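You operate a simulated robot arm through the tools that you are given. There is no shell and no other tool. Be economical: measure what you need, move in short steps, check, and stop when the job is done.

You run a simulated robot arm. Do the job below in one go: nothing can be reset, and whatever is moved stays where it is left.

Task
Fetch the polishing pad and set it on top of the box on the top of the work table.
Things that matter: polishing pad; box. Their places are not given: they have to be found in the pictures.

It is judged by the outcome, as a careful person would: the job done as asked, and still so three seconds after it is handed in. It fails if anything else is knocked over, pushed out of place, dropped, spilled or broken.

Robot
A 7-joint arm with a two-finger parallel gripper, fixed in place. Base frame: the origin is at the foot of the arm, x ahead of it, y to its left, z up; the work surface is at about z = 0. Units: mm, degrees, N and s.
With the tool pointing down near the work surface it reaches from about 220 to 580 mm from the base axis. Its first joint turns from -66.0 to 66.0 degrees. Payload 2.5 kg.
The tool frame sits at the grasp point between the pads (the TCP): z along the fingers, y along the line on which they close. The tips reach 23 mm beyond it. Largest opening 94 mm; finger width 38, thickness 10; the body of the gripper, 54 by 96 mm, starts 39 mm behind the TCP.
Orientation is that of the tool frame in the base frame, as a unit quaternion [w, x, y, z]. With the fingers straight down and closing along the base's y, the tool's x points along the base's -x, its y along +y and its z along -z.

Tools
- The arm moves only by the tool apply_moves. Its argument "deltas" is a list of rows, each an object (a shift or turn left out is 0, a gripper value left out holds the last) with "gripper": the closure, from 0 (fully open) to 1 (shut); "delta_pos": the shift along the tool's x, y, z in mm, a list of three; "angular": the turn, a rotation vector about the tool's x, y, z in degrees, a list of three. In form: [{"gripper": gripper, "delta_pos": [x, y, z], "angular": [rx, ry, rz]}, ...]. A call has 1 to 20 rows; each row shifts and turns the commanded pose from where the row before left it, along the tool's axes as they then stand. A row lasts 0.2 s, in which the tool goes at most 50 mm and 8.6 degrees; a call with a longer step from one row to the next is refused whole, and so is a gripper value outside its range. Where a pose cannot be reached the arm comes as near as it can. A force on the tool above 40 N (or 10 N above the force at the start of the call, whichever is more), or a blocked arm, ends the call early, and 0.2 s more pass. The fingers move at their own pace (about 108 mm/s each) and stop on an object; they squeeze with about 26 N. The grip force told is the motor's: it shows also when the fingers shut on nothing. Time passes only in rows, and 0.2 s behind the last, so rows that do not move let the fingers close. The reply holds the time, the measured pose of the TCP, the force on the tool along the base axes, the opening and the grip force, in the units named above and with some noise, and new pictures: "views" is both (left out), scene, wrist or none.
- Cameras (640 x 400 px; columns grow to the right, rows downward): "scene" is fixed at [124.3, -414, 535.5]; the picture's right is [0.78, -0.63, 0.00], its down [-0.40, -0.49, -0.77] and it looks along [0.49, 0.60, -0.63] (base axes); focal length 347 px, centre (320, 200). "wrist" rides on the gripper at [86, 16, -74] in the tool frame; the picture's right is [-0.18, 0.98, 0.00], its down [-0.58, -0.11, -0.81] and it looks along [-0.79, -0.15, 0.59] (tool axes); focal length 243 px, centre (320, 200).
- locate(camera, pixels): for up to 12 pixels [column, row] of the newest picture of that camera ("zoom" is the newest enlarged one), the place [x, y, z] in the base frame of the surface seen there, good to about 2 mm. The clock stands still meanwhile.
- inspect(camera, box): a new picture of the part [left, top, right, bottom] of that camera's present view, enlarged. The clock stands still meanwhile.
- job_done(): hands the job in; it is judged then, once.

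Go step by step. Measure first, check grasps and placings, and put right what went wrong. The budget is 60 turns and 200 pictures, counting those below and the enlarged ones. Unless the task says otherwise, let go and move clear before handing in, and close with one line.

The tools are called after "Emit:" by a JSON object that holds its "api" and its "payload". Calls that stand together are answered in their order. apply_moves: Moves the arm, as the interface text tells. Its arguments: {"type":"object","properties":{"deltas":{"type":"array","items":{"type":"object","properties":{"gripper":{"type":"number"},"delta_pos":{"type":"array","items":{"type":"number"}},"angular":{"type":"array","items":{"type":"number"}}}}},"views":{"type":"string","enum":["both","scene","wrist","none"]}},"required":["deltas"]} The other tools are called the same way: locate (camera, pixels) gives the place of the surface under pixels of a picture; inspect (camera, box) takes an enlarged picture of a part of a camera's view; job_done () hands the job in.

At the start:

```text
clock: 0.0
position: [296.5, -131.1, 323.2]
orientation: [0.0, 0.0, 1.0, 0.001]
contact_force: [-0.1, 0.3, -0.1]
opening: 93.9
gripper_force: 0.1
```

scene: 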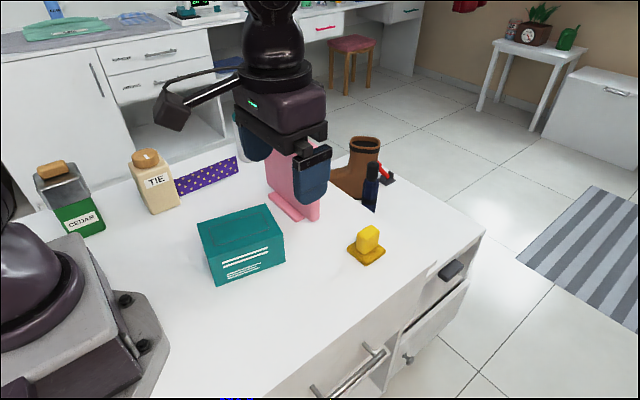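
wrist: 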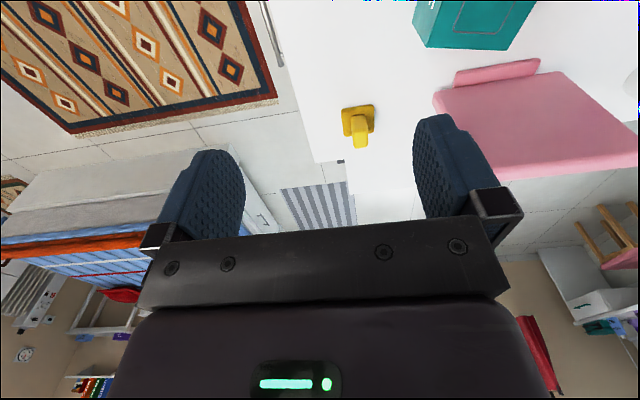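

The scene shows a teal box near (240,245) and a yellow object with a knob near (367,245), probably the polishing pad. I'll enlarge that area and measure it.

Emit:
{"api": "inspect", "payload": {"camera": "scene", "box": [180, 130, 420, 290]}}

Emit:
{"api": "locate", "payload": {"camera": "scene", "pixels": [[198, 222], [266, 206], [284, 235], [208, 253], [216, 284], [240, 228], [348, 247], [362, 264], [385, 253], [368, 230], [366, 246], [376, 240]]}}

Emit:
{"api": "inspect", "payload": {"camera": "wrist", "box": [300, 0, 540, 150]}}

```text
2.50 times, centred on (300, 210) of scene
```

zoom: 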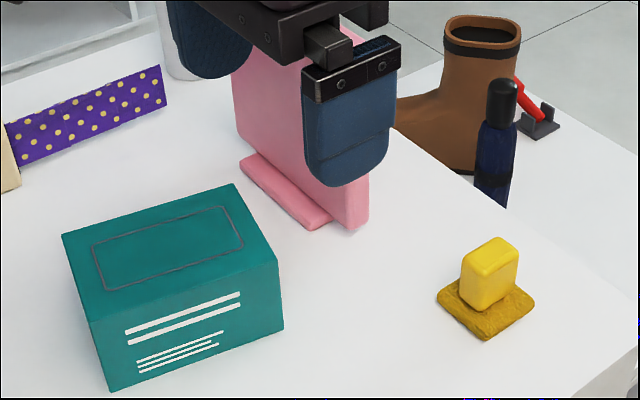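

```text
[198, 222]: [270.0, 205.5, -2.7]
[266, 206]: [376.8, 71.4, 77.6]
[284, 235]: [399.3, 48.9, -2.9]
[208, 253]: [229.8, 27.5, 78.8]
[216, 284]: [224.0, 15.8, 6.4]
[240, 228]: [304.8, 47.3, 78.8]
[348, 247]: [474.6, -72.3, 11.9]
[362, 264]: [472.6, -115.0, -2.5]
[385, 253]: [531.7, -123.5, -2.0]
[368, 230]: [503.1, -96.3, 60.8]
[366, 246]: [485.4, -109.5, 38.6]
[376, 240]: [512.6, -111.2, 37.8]
```

```text
2.67 times, centred on (420, 75) of wrist
```

zoom: 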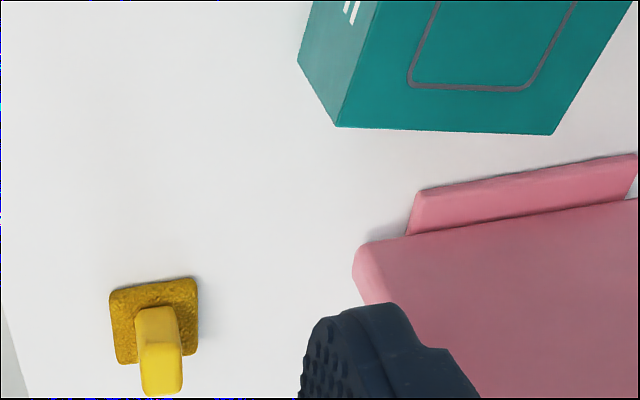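

The yellow pad has a flat base at about (490,-100) with an upright block handle reaching z≈60. The box top is at z≈78. I'll zoom in on each to get corners.

Emit:
{"api": "inspect", "payload": {"camera": "scene", "box": [336, 218, 400, 270]}}

```text
7.69 times, centred on (368, 244) of scene
```

zoom: 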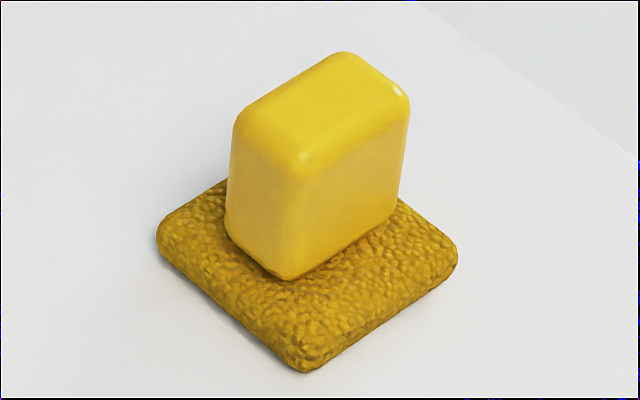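

Emit:
{"api": "locate", "payload": {"camera": "zoom", "pixels": [[245, 115], [300, 155], [345, 60], [400, 98], [322, 108], [235, 225], [288, 265], [388, 205], [170, 230], [300, 350], [445, 255], [340, 210]]}}

Emit:
{"api": "inspect", "payload": {"camera": "scene", "box": [185, 195, 297, 290]}}

```text
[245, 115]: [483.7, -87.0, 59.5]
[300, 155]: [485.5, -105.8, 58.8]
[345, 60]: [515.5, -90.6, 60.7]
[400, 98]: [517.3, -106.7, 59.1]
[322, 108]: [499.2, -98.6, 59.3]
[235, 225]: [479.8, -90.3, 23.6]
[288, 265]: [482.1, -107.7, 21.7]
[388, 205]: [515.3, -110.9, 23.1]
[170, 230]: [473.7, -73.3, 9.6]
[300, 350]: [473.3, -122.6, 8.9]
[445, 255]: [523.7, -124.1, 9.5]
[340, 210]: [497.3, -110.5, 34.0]
```

```text
4.21 times, centred on (241, 242) of scene
```

zoom: 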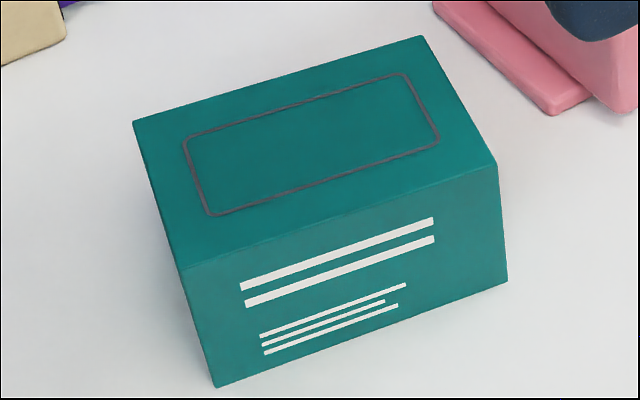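

The handle spans x≈480–518 and y≈−110 to −87, centred at (499,-98), so closing along y suits it. Next I'll get the box-top corners.

Emit:
{"api": "locate", "payload": {"camera": "zoom", "pixels": [[138, 125], [420, 40], [492, 163], [185, 264], [315, 145], [205, 137], [430, 130], [345, 245]]}}

Emit:
{"api": "apply_moves", "payload": {"deltas": [{"gripper": 0, "delta_pos": [-40, 0, 10]}, {"delta_pos": [-40, 10, 25]}, {"delta_pos": [-40, 10, 25]}, {"delta_pos": [-40, 10, 25]}, {"delta_pos": [-42, 3, 25]}, {"delta_pos": [0, 0, 40]}, {"delta_pos": [0, 0, 30]}, {}]}}

```text
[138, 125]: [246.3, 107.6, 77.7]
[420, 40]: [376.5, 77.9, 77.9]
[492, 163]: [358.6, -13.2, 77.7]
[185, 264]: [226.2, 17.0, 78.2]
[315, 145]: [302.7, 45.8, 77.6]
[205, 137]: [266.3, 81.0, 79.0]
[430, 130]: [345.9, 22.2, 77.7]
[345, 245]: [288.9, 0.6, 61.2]
```

```text
clock: 1.8
position: [497.3, -100.4, 144.5]
orientation: [0.0, 0.0, 1.0, 0.0]
contact_force: [-0.1, -0.2, 0.5]
opening: 94.3
gripper_force: 0.1
```

scene: 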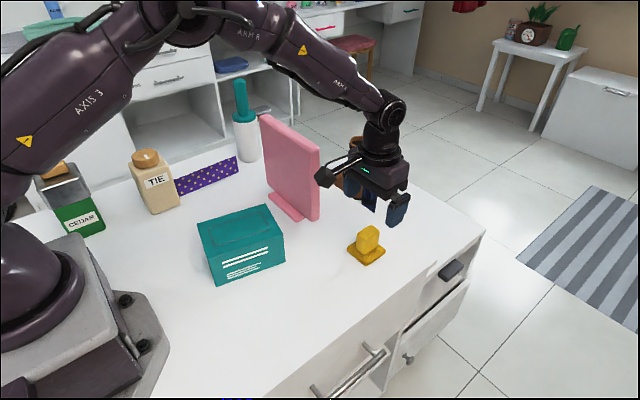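
wrist: 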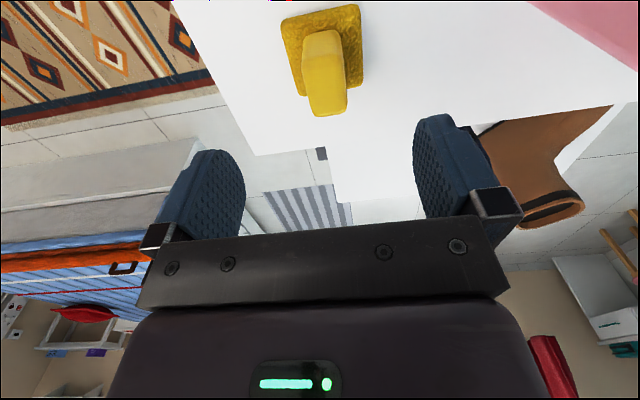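

The TCP is above the pad with the fingers open. Before descending I'll check how much room there is to the pink board, boot and bottle.

Emit:
{"api": "locate", "payload": {"camera": "scene", "pixels": [[318, 215], [318, 160], [266, 120], [300, 218], [270, 195], [345, 190]]}}

Emit:
{"api": "apply_moves", "payload": {"deltas": [{"delta_pos": [-1.5, 2, 30]}, {"delta_pos": [0, 0, 30]}, {"delta_pos": [0, 0, 20]}, {}]}}

```text
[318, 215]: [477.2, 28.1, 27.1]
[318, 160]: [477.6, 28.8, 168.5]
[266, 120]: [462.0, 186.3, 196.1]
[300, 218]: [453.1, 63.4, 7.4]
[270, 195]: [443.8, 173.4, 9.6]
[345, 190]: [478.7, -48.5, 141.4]
```

```text
clock: 2.8
position: [500.5, -98.2, 62.2]
orientation: [-0.001, -0.001, 1.0, 0.0]
contact_force: [-0.2, 0.1, 0.4]
opening: 94.0
gripper_force: 0.2
```

scene: 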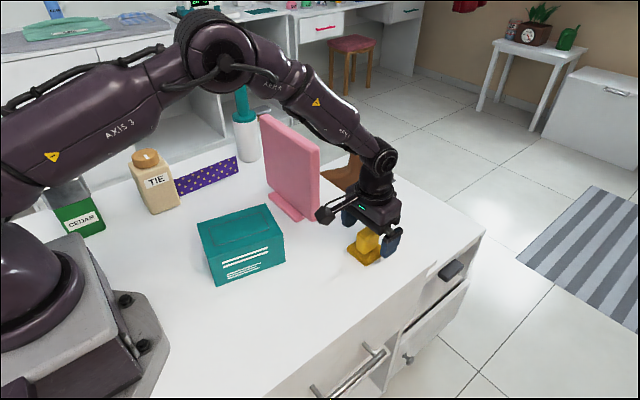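
wrist: 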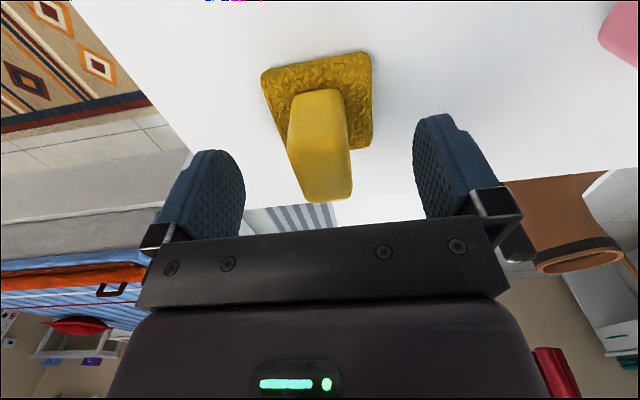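

The handle sits between the fingers, and the board at y≈28 and the bottle at x≈615 are both clear. I'll descend to z≈42 and close.

Emit:
{"api": "apply_moves", "payload": {"deltas": [{"delta_pos": [1, 0, 10]}, {"delta_pos": [0, 0, 10]}, {}, {"gripper": 1}, {"gripper": 1}, {"gripper": 1}, {"gripper": 1}]}}

```text
clock: 4.4
position: [500.0, -97.0, 42.9]
orientation: [0.0, 0.0, 1.0, 0.0]
contact_force: [-0.8, -0.4, 0.0]
opening: 27.6
gripper_force: 25.9
```

scene: 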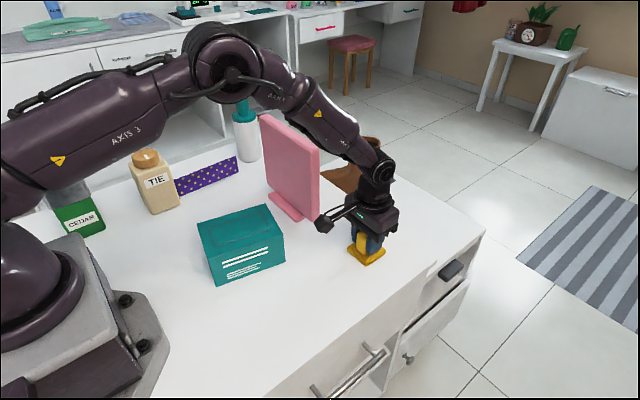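
wrist: 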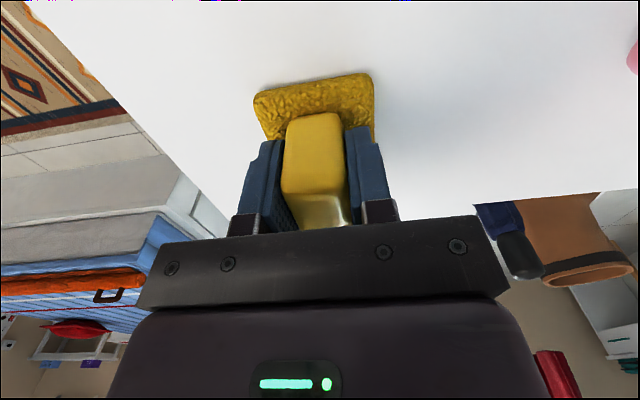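

The grip is firm at 27.6 mm opening and 26 N. I'll lift straight up, move back in −x to stay clear of the board, then go across to the box centre at (302,47).

Emit:
{"api": "apply_moves", "payload": {"deltas": [{"delta_pos": [0, 0, -10]}, {"delta_pos": [0, 0, -25]}, {"delta_pos": [0, 0, -30]}, {"delta_pos": [0, 0, -35]}, {"delta_pos": [0, 0, -30]}, {"delta_pos": [30, 0, 0]}, {"delta_pos": [34, 0, 0]}, {"delta_pos": [34, 0, 0]}, {"delta_pos": [34, 0, 0]}, {"delta_pos": [34, 0, 0]}, {"delta_pos": [32, 20, 0]}, {"delta_pos": [0, 35, 0]}, {"delta_pos": [0, 35, 0]}, {"delta_pos": [0, 35, 0]}, {"delta_pos": [0, 19, 0]}, {}]}}

```text
clock: 7.8
position: [301.0, 47.7, 173.8]
orientation: [0.0, 0.0, 1.0, -0.001]
contact_force: [0.0, -1.4, 0.4]
opening: 0.1
gripper_force: 26.0
```

scene: 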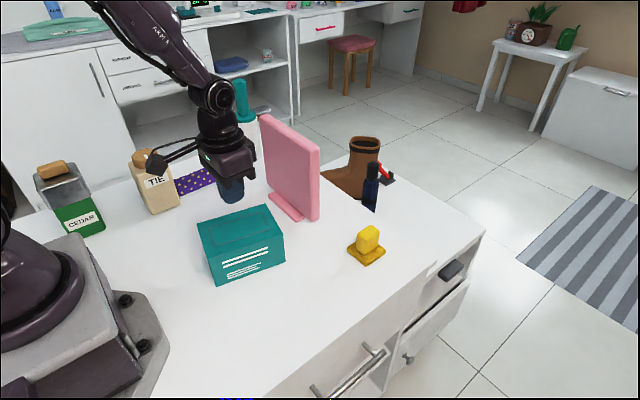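
wrist: 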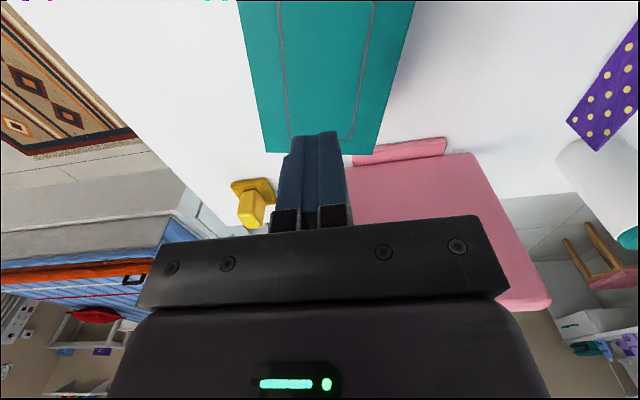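

The opening reads 0.1 mm and the pad is still on the table at (367,245), so it slipped out during the lift. I'll look closely at its shape before trying again.

Emit:
{"api": "inspect", "payload": {"camera": "scene", "box": [336, 218, 400, 270]}}

Emit:
{"api": "inspect", "payload": {"camera": "wrist", "box": [220, 165, 290, 235]}}

```text
7.69 times, centred on (368, 244) of scene
```

zoom: 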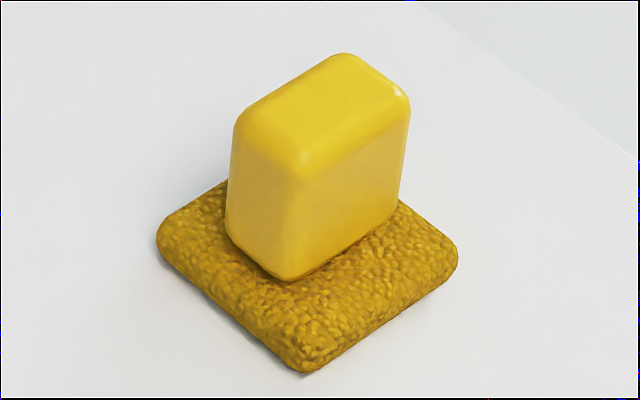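

```text
5.71 times, centred on (255, 200) of wrist
```

zoom: 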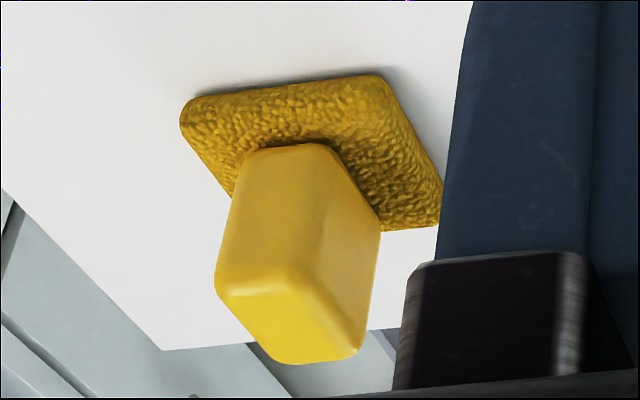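

The handle is glossy and slick, while the base (about 52×52 mm, z 0–12) is rough. I'll go back and grip the base edges instead, with the tips near z≈2; the gripper body at z≈64 still clears the handle top at 60.

Emit:
{"api": "apply_moves", "payload": {"deltas": [{"gripper": 0, "delta_pos": [0, -35, 0]}, {"delta_pos": [0, -40, 0]}, {"delta_pos": [0, -40, 0]}, {"delta_pos": [-32, -30, 0]}, {"delta_pos": [-34, 0, 0]}, {"delta_pos": [-34, 0, 0]}, {"delta_pos": [-34, 0, 0]}, {"delta_pos": [-34, 0, 0]}, {"delta_pos": [-30, 0, 0]}, {"delta_pos": [0, 0, 35]}, {"delta_pos": [0, 0, 35]}, {"delta_pos": [0, 0, 30]}, {"delta_pos": [0, 0, 20]}, {}]}}

Emit:
{"api": "locate", "payload": {"camera": "scene", "pixels": [[360, 263], [382, 253], [353, 244], [373, 229]]}}

```text
clock: 10.8
position: [499.7, -98.1, 52.4]
orientation: [0.0, 0.0, 1.0, 0.0]
contact_force: [0.0, -1.1, 0.4]
opening: 94.3
gripper_force: 0.1
```

scene: 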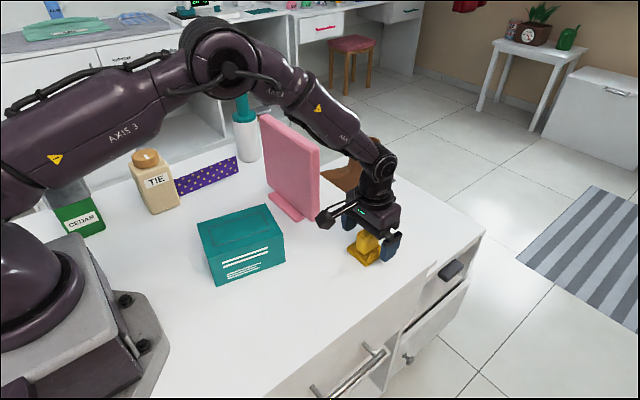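
wrist: 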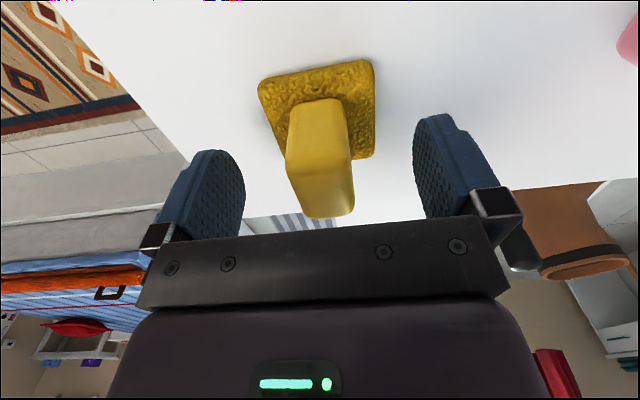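

```text
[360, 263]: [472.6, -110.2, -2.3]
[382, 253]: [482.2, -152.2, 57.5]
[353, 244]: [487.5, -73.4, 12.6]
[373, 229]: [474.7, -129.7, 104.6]
```

The fingers straddle the base at z≈52 TCP. I'll descend slowly to about 25, close, and test with a small lift.

Emit:
{"api": "apply_moves", "payload": {"deltas": [{"delta_pos": [0, 0, 10]}, {"delta_pos": [0, 0, 10]}, {"delta_pos": [0, 0, 7.5]}, {}, {"gripper": 1}, {"gripper": 1}, {"gripper": 1}]}}

```text
clock: 12.4
position: [500.7, -96.6, 27.4]
orientation: [0.0, 0.0, 1.0, 0.0]
contact_force: [0.9, 0.3, -0.5]
opening: 59.0
gripper_force: 25.7
```

scene: 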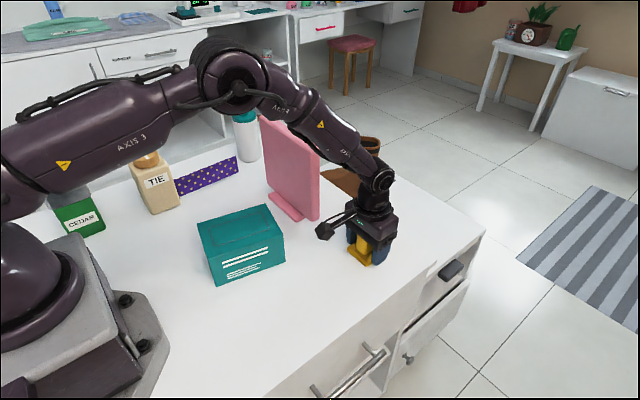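
wrist: 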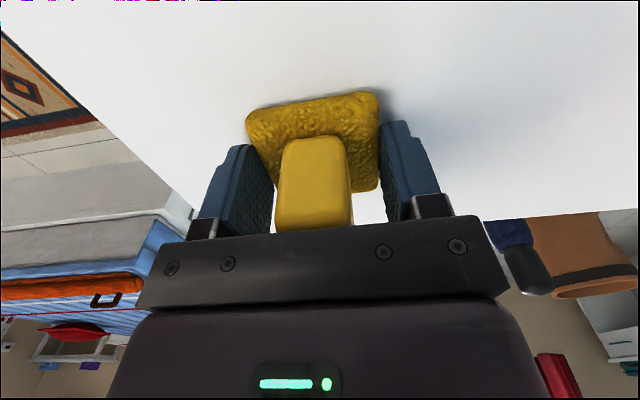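

The base is gripped at 59 mm opening and 26 N. I'll do a gentle test lift.

Emit:
{"api": "apply_moves", "payload": {"deltas": [{"delta_pos": [0, 0, -3]}, {"delta_pos": [0, 0, -6]}, {"delta_pos": [0, 0, -10]}, {"delta_pos": [0, 0, -10]}, {}]}}

```text
clock: 13.6
position: [499.8, -97.6, 55.1]
orientation: [0.0, -0.001, 1.0, 0.001]
contact_force: [0.7, -0.3, -0.3]
opening: 58.9
gripper_force: 25.8
```

scene: 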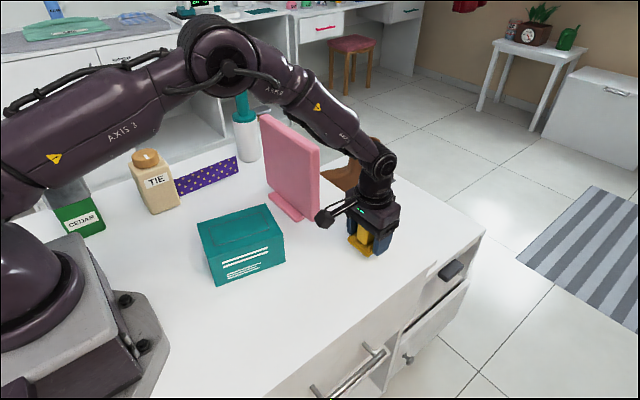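
wrist: 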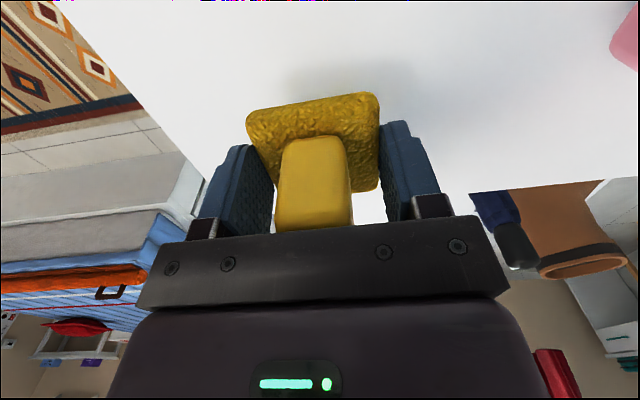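

The pad is lifted and the opening is unchanged at 58.9. I'll raise it and carry it gently to above the box.

Emit:
{"api": "apply_moves", "payload": {"deltas": [{"delta_pos": [0, 0, -15]}, {"delta_pos": [0, 0, -20]}, {"delta_pos": [0, 0, -25]}, {"delta_pos": [0, 0, -20]}, {"delta_pos": [0, 0, -10]}, {"delta_pos": [15, 0, 0]}, {"delta_pos": [25, 0, 0]}, {"delta_pos": [25, 0, 0]}, {"delta_pos": [25, 0, 0]}, {"delta_pos": [25, 0, 0]}, {"delta_pos": [25, 0, 0]}, {"delta_pos": [25, 10, 0]}, {"delta_pos": [20, 20, 0]}, {"delta_pos": [13, 25, 0]}, {"delta_pos": [0, 25, 0]}, {"delta_pos": [0, 25, 0]}, {"delta_pos": [0, 25, 0]}, {"delta_pos": [0, 14, 0]}, {}]}}

```text
clock: 17.6
position: [302.1, 49.2, 144.8]
orientation: [0.0, 0.0, 1.0, 0.0]
contact_force: [-0.3, 0.4, -0.8]
opening: 58.7
gripper_force: 25.7
```

scene: 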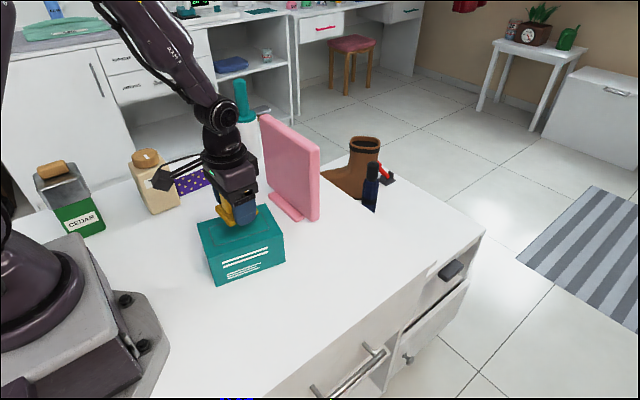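
wrist: 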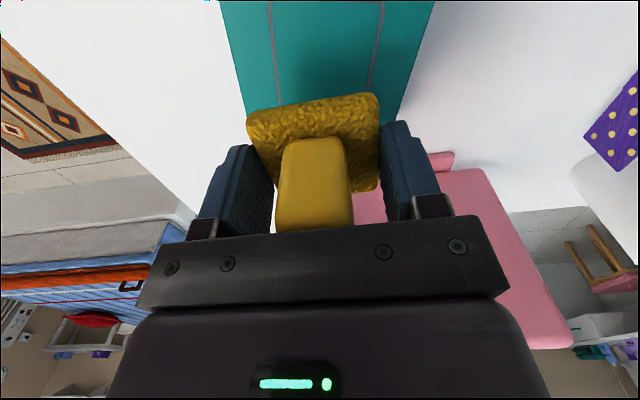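

The pad is held over the box centre with its bottom at about z≈117, against a box top of 78. I'll lower to just above the surface.

Emit:
{"api": "apply_moves", "payload": {"deltas": [{"delta_pos": [0, -2, 15]}, {"delta_pos": [0, 0, 12]}, {"delta_pos": [0, 0, 7]}, {}]}}

Emit:
{"api": "inspect", "payload": {"camera": "scene", "box": [190, 180, 300, 290]}}

```text
clock: 18.6
position: [301.2, 45.9, 110.8]
orientation: [0.001, 0.0, 1.0, -0.001]
contact_force: [-0.2, 0.1, -0.3]
opening: 59.0
gripper_force: 26.0
```

scene: 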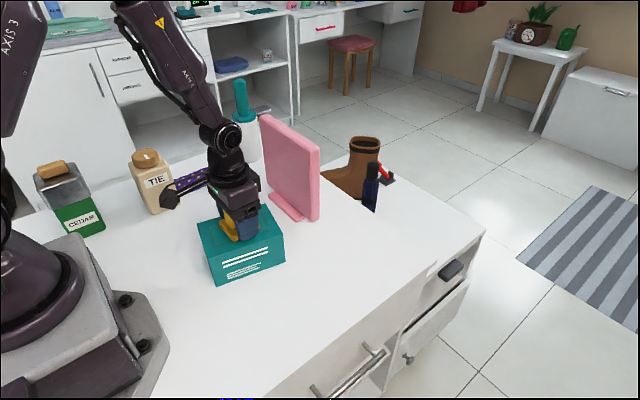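
wrist: 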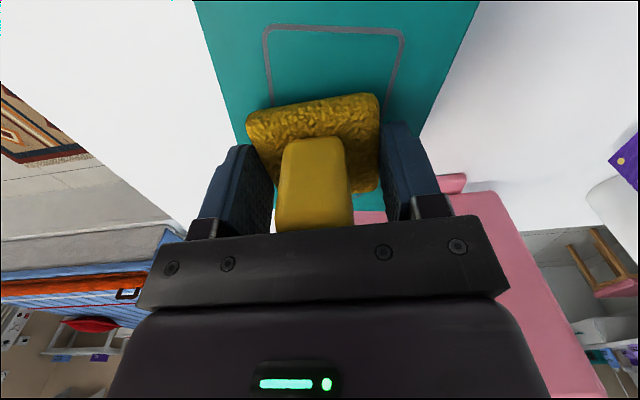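

```text
3.64 times, centred on (245, 235) of scene
```

zoom: 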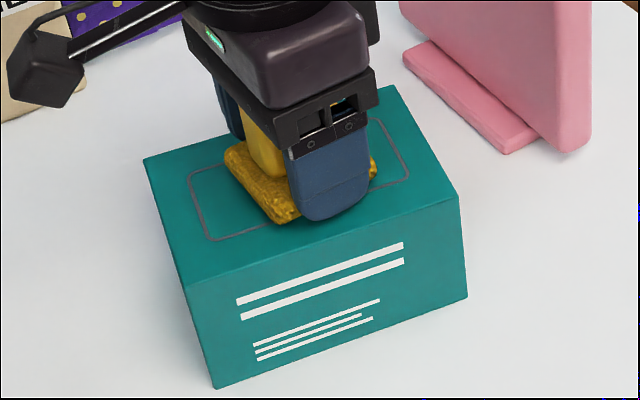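

The pad is a few mm above the centre of the box, with no contact yet. I'll lower in tiny steps and watch the force.

Emit:
{"api": "apply_moves", "payload": {"deltas": [{"delta_pos": [0, 0, 2]}, {"delta_pos": [0, 0, 1]}, {}], "views": "none"}}

Emit:
{"api": "apply_moves", "payload": {"deltas": [{"delta_pos": [0, 0, 1.5]}, {}], "views": "none"}}

```text
clock: 19.4
position: [301.1, 44.1, 105.9]
orientation: [0.0, 0.0, 1.0, 0.001]
contact_force: [0.5, 1.3, 0.4]
opening: 58.7
gripper_force: 25.9
```

```text
clock: 20.0
position: [301.8, 46.3, 106.2]
orientation: [0.0, 0.0, 1.0, 0.0]
contact_force: [0.7, 0.3, 0.0]
opening: 58.8
gripper_force: 26.8
```

Emit:
{"api": "apply_moves", "payload": {"deltas": [{"delta_pos": [0, 0, 1]}, {}], "views": "none"}}

Emit:
{"api": "apply_moves", "payload": {"deltas": [{"delta_pos": [0, 0, 1]}, {}], "views": "scene"}}

Emit:
{"api": "inspect", "payload": {"camera": "scene", "box": [210, 200, 274, 252]}}

```text
clock: 20.6
position: [301.5, 45.7, 105.2]
orientation: [0.0, 0.0, 1.0, 0.0]
contact_force: [-3.4, -2.8, 19.8]
opening: 59.0
gripper_force: 25.9
```

```text
clock: 21.2
position: [302.9, 44.3, 104.9]
orientation: [0.001, 0.0, 1.0, 0.0]
contact_force: [-2.1, -1.5, 21.3]
opening: 58.9
gripper_force: 26.2
```

scene: 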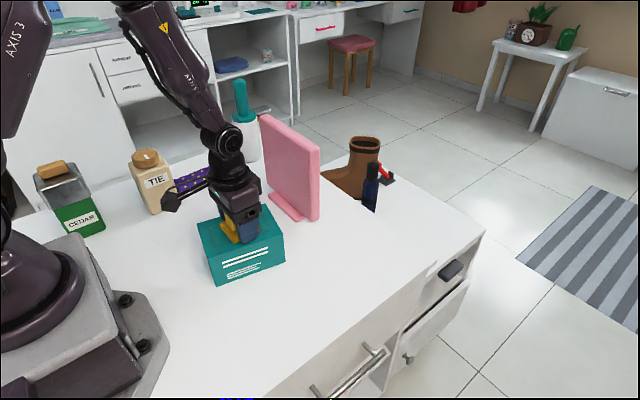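

```text
7.69 times, centred on (242, 226) of scene
```

zoom: 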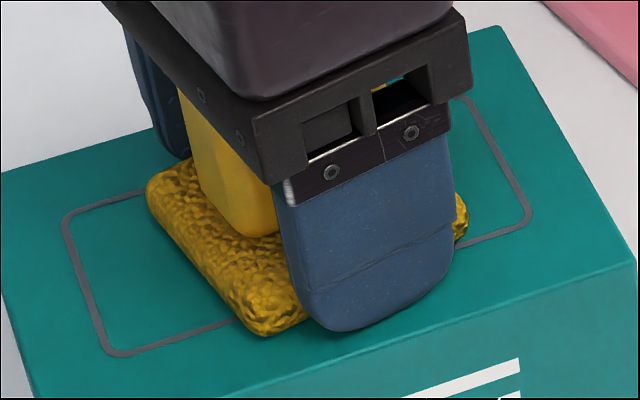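

The force rose to about 20 N, so the pad is resting on the box top. I'll ease off slightly, open, and rise straight up.

Emit:
{"api": "apply_moves", "payload": {"deltas": [{"delta_pos": [0, 0, -1.2]}, {}, {"gripper": 0.15}, {"gripper": 0}, {"gripper": 0}, {"delta_pos": [0, 0, -10]}, {"delta_pos": [0, 0, -25]}, {"delta_pos": [0, 0, -35]}, {"delta_pos": [0, 0, -40]}, {"delta_pos": [0, 0, -40]}, {"delta_pos": [0, -40, 0]}, {"delta_pos": [0, -40, 0]}, {"delta_pos": [0, -40, 0]}, {}]}}

Emit:
{"api": "inspect", "payload": {"camera": "scene", "box": [180, 170, 310, 290]}}

```text
clock: 24.2
position: [301.5, -74.2, 257.6]
orientation: [-0.001, 0.0, 1.0, -0.001]
contact_force: [-1.5, -0.2, 0.3]
opening: 93.9
gripper_force: 0.1
```

scene: 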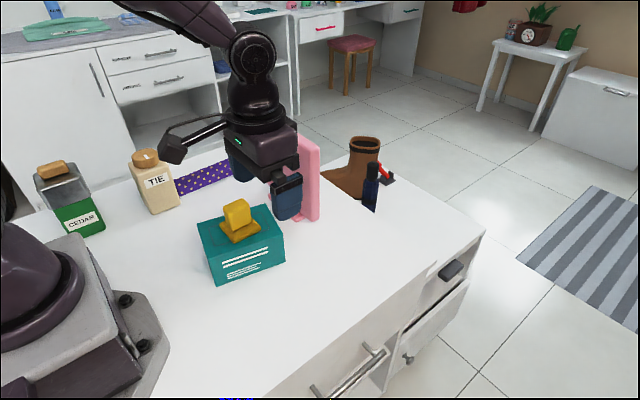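
wrist: 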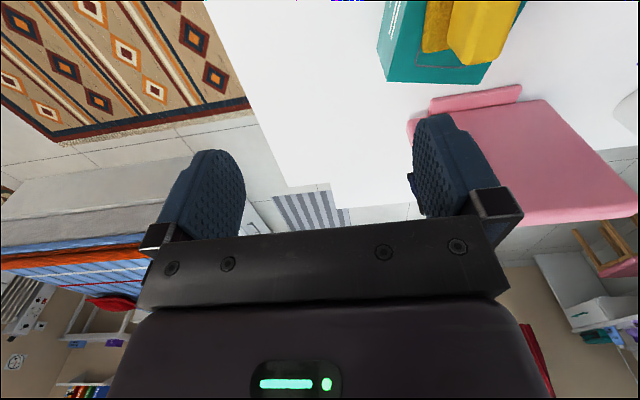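

```text
3.33 times, centred on (245, 230) of scene
```

zoom: 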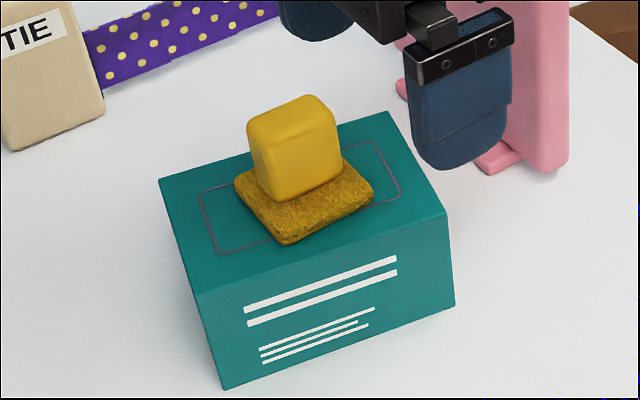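

The pad sits flat and centred on the box top. The gripper is open and clear, and everything else is where it was, so I'm handing in.

Emit:
{"api": "job_done", "payload": {}}

```text
The job is handed in.
```

The polishing pad is sitting flat on the centre of the box top, and the arm is clear; the first grip, on the slick handle, slipped off as I lifted, so I gripped the rough base instead, and nothing else was moved.
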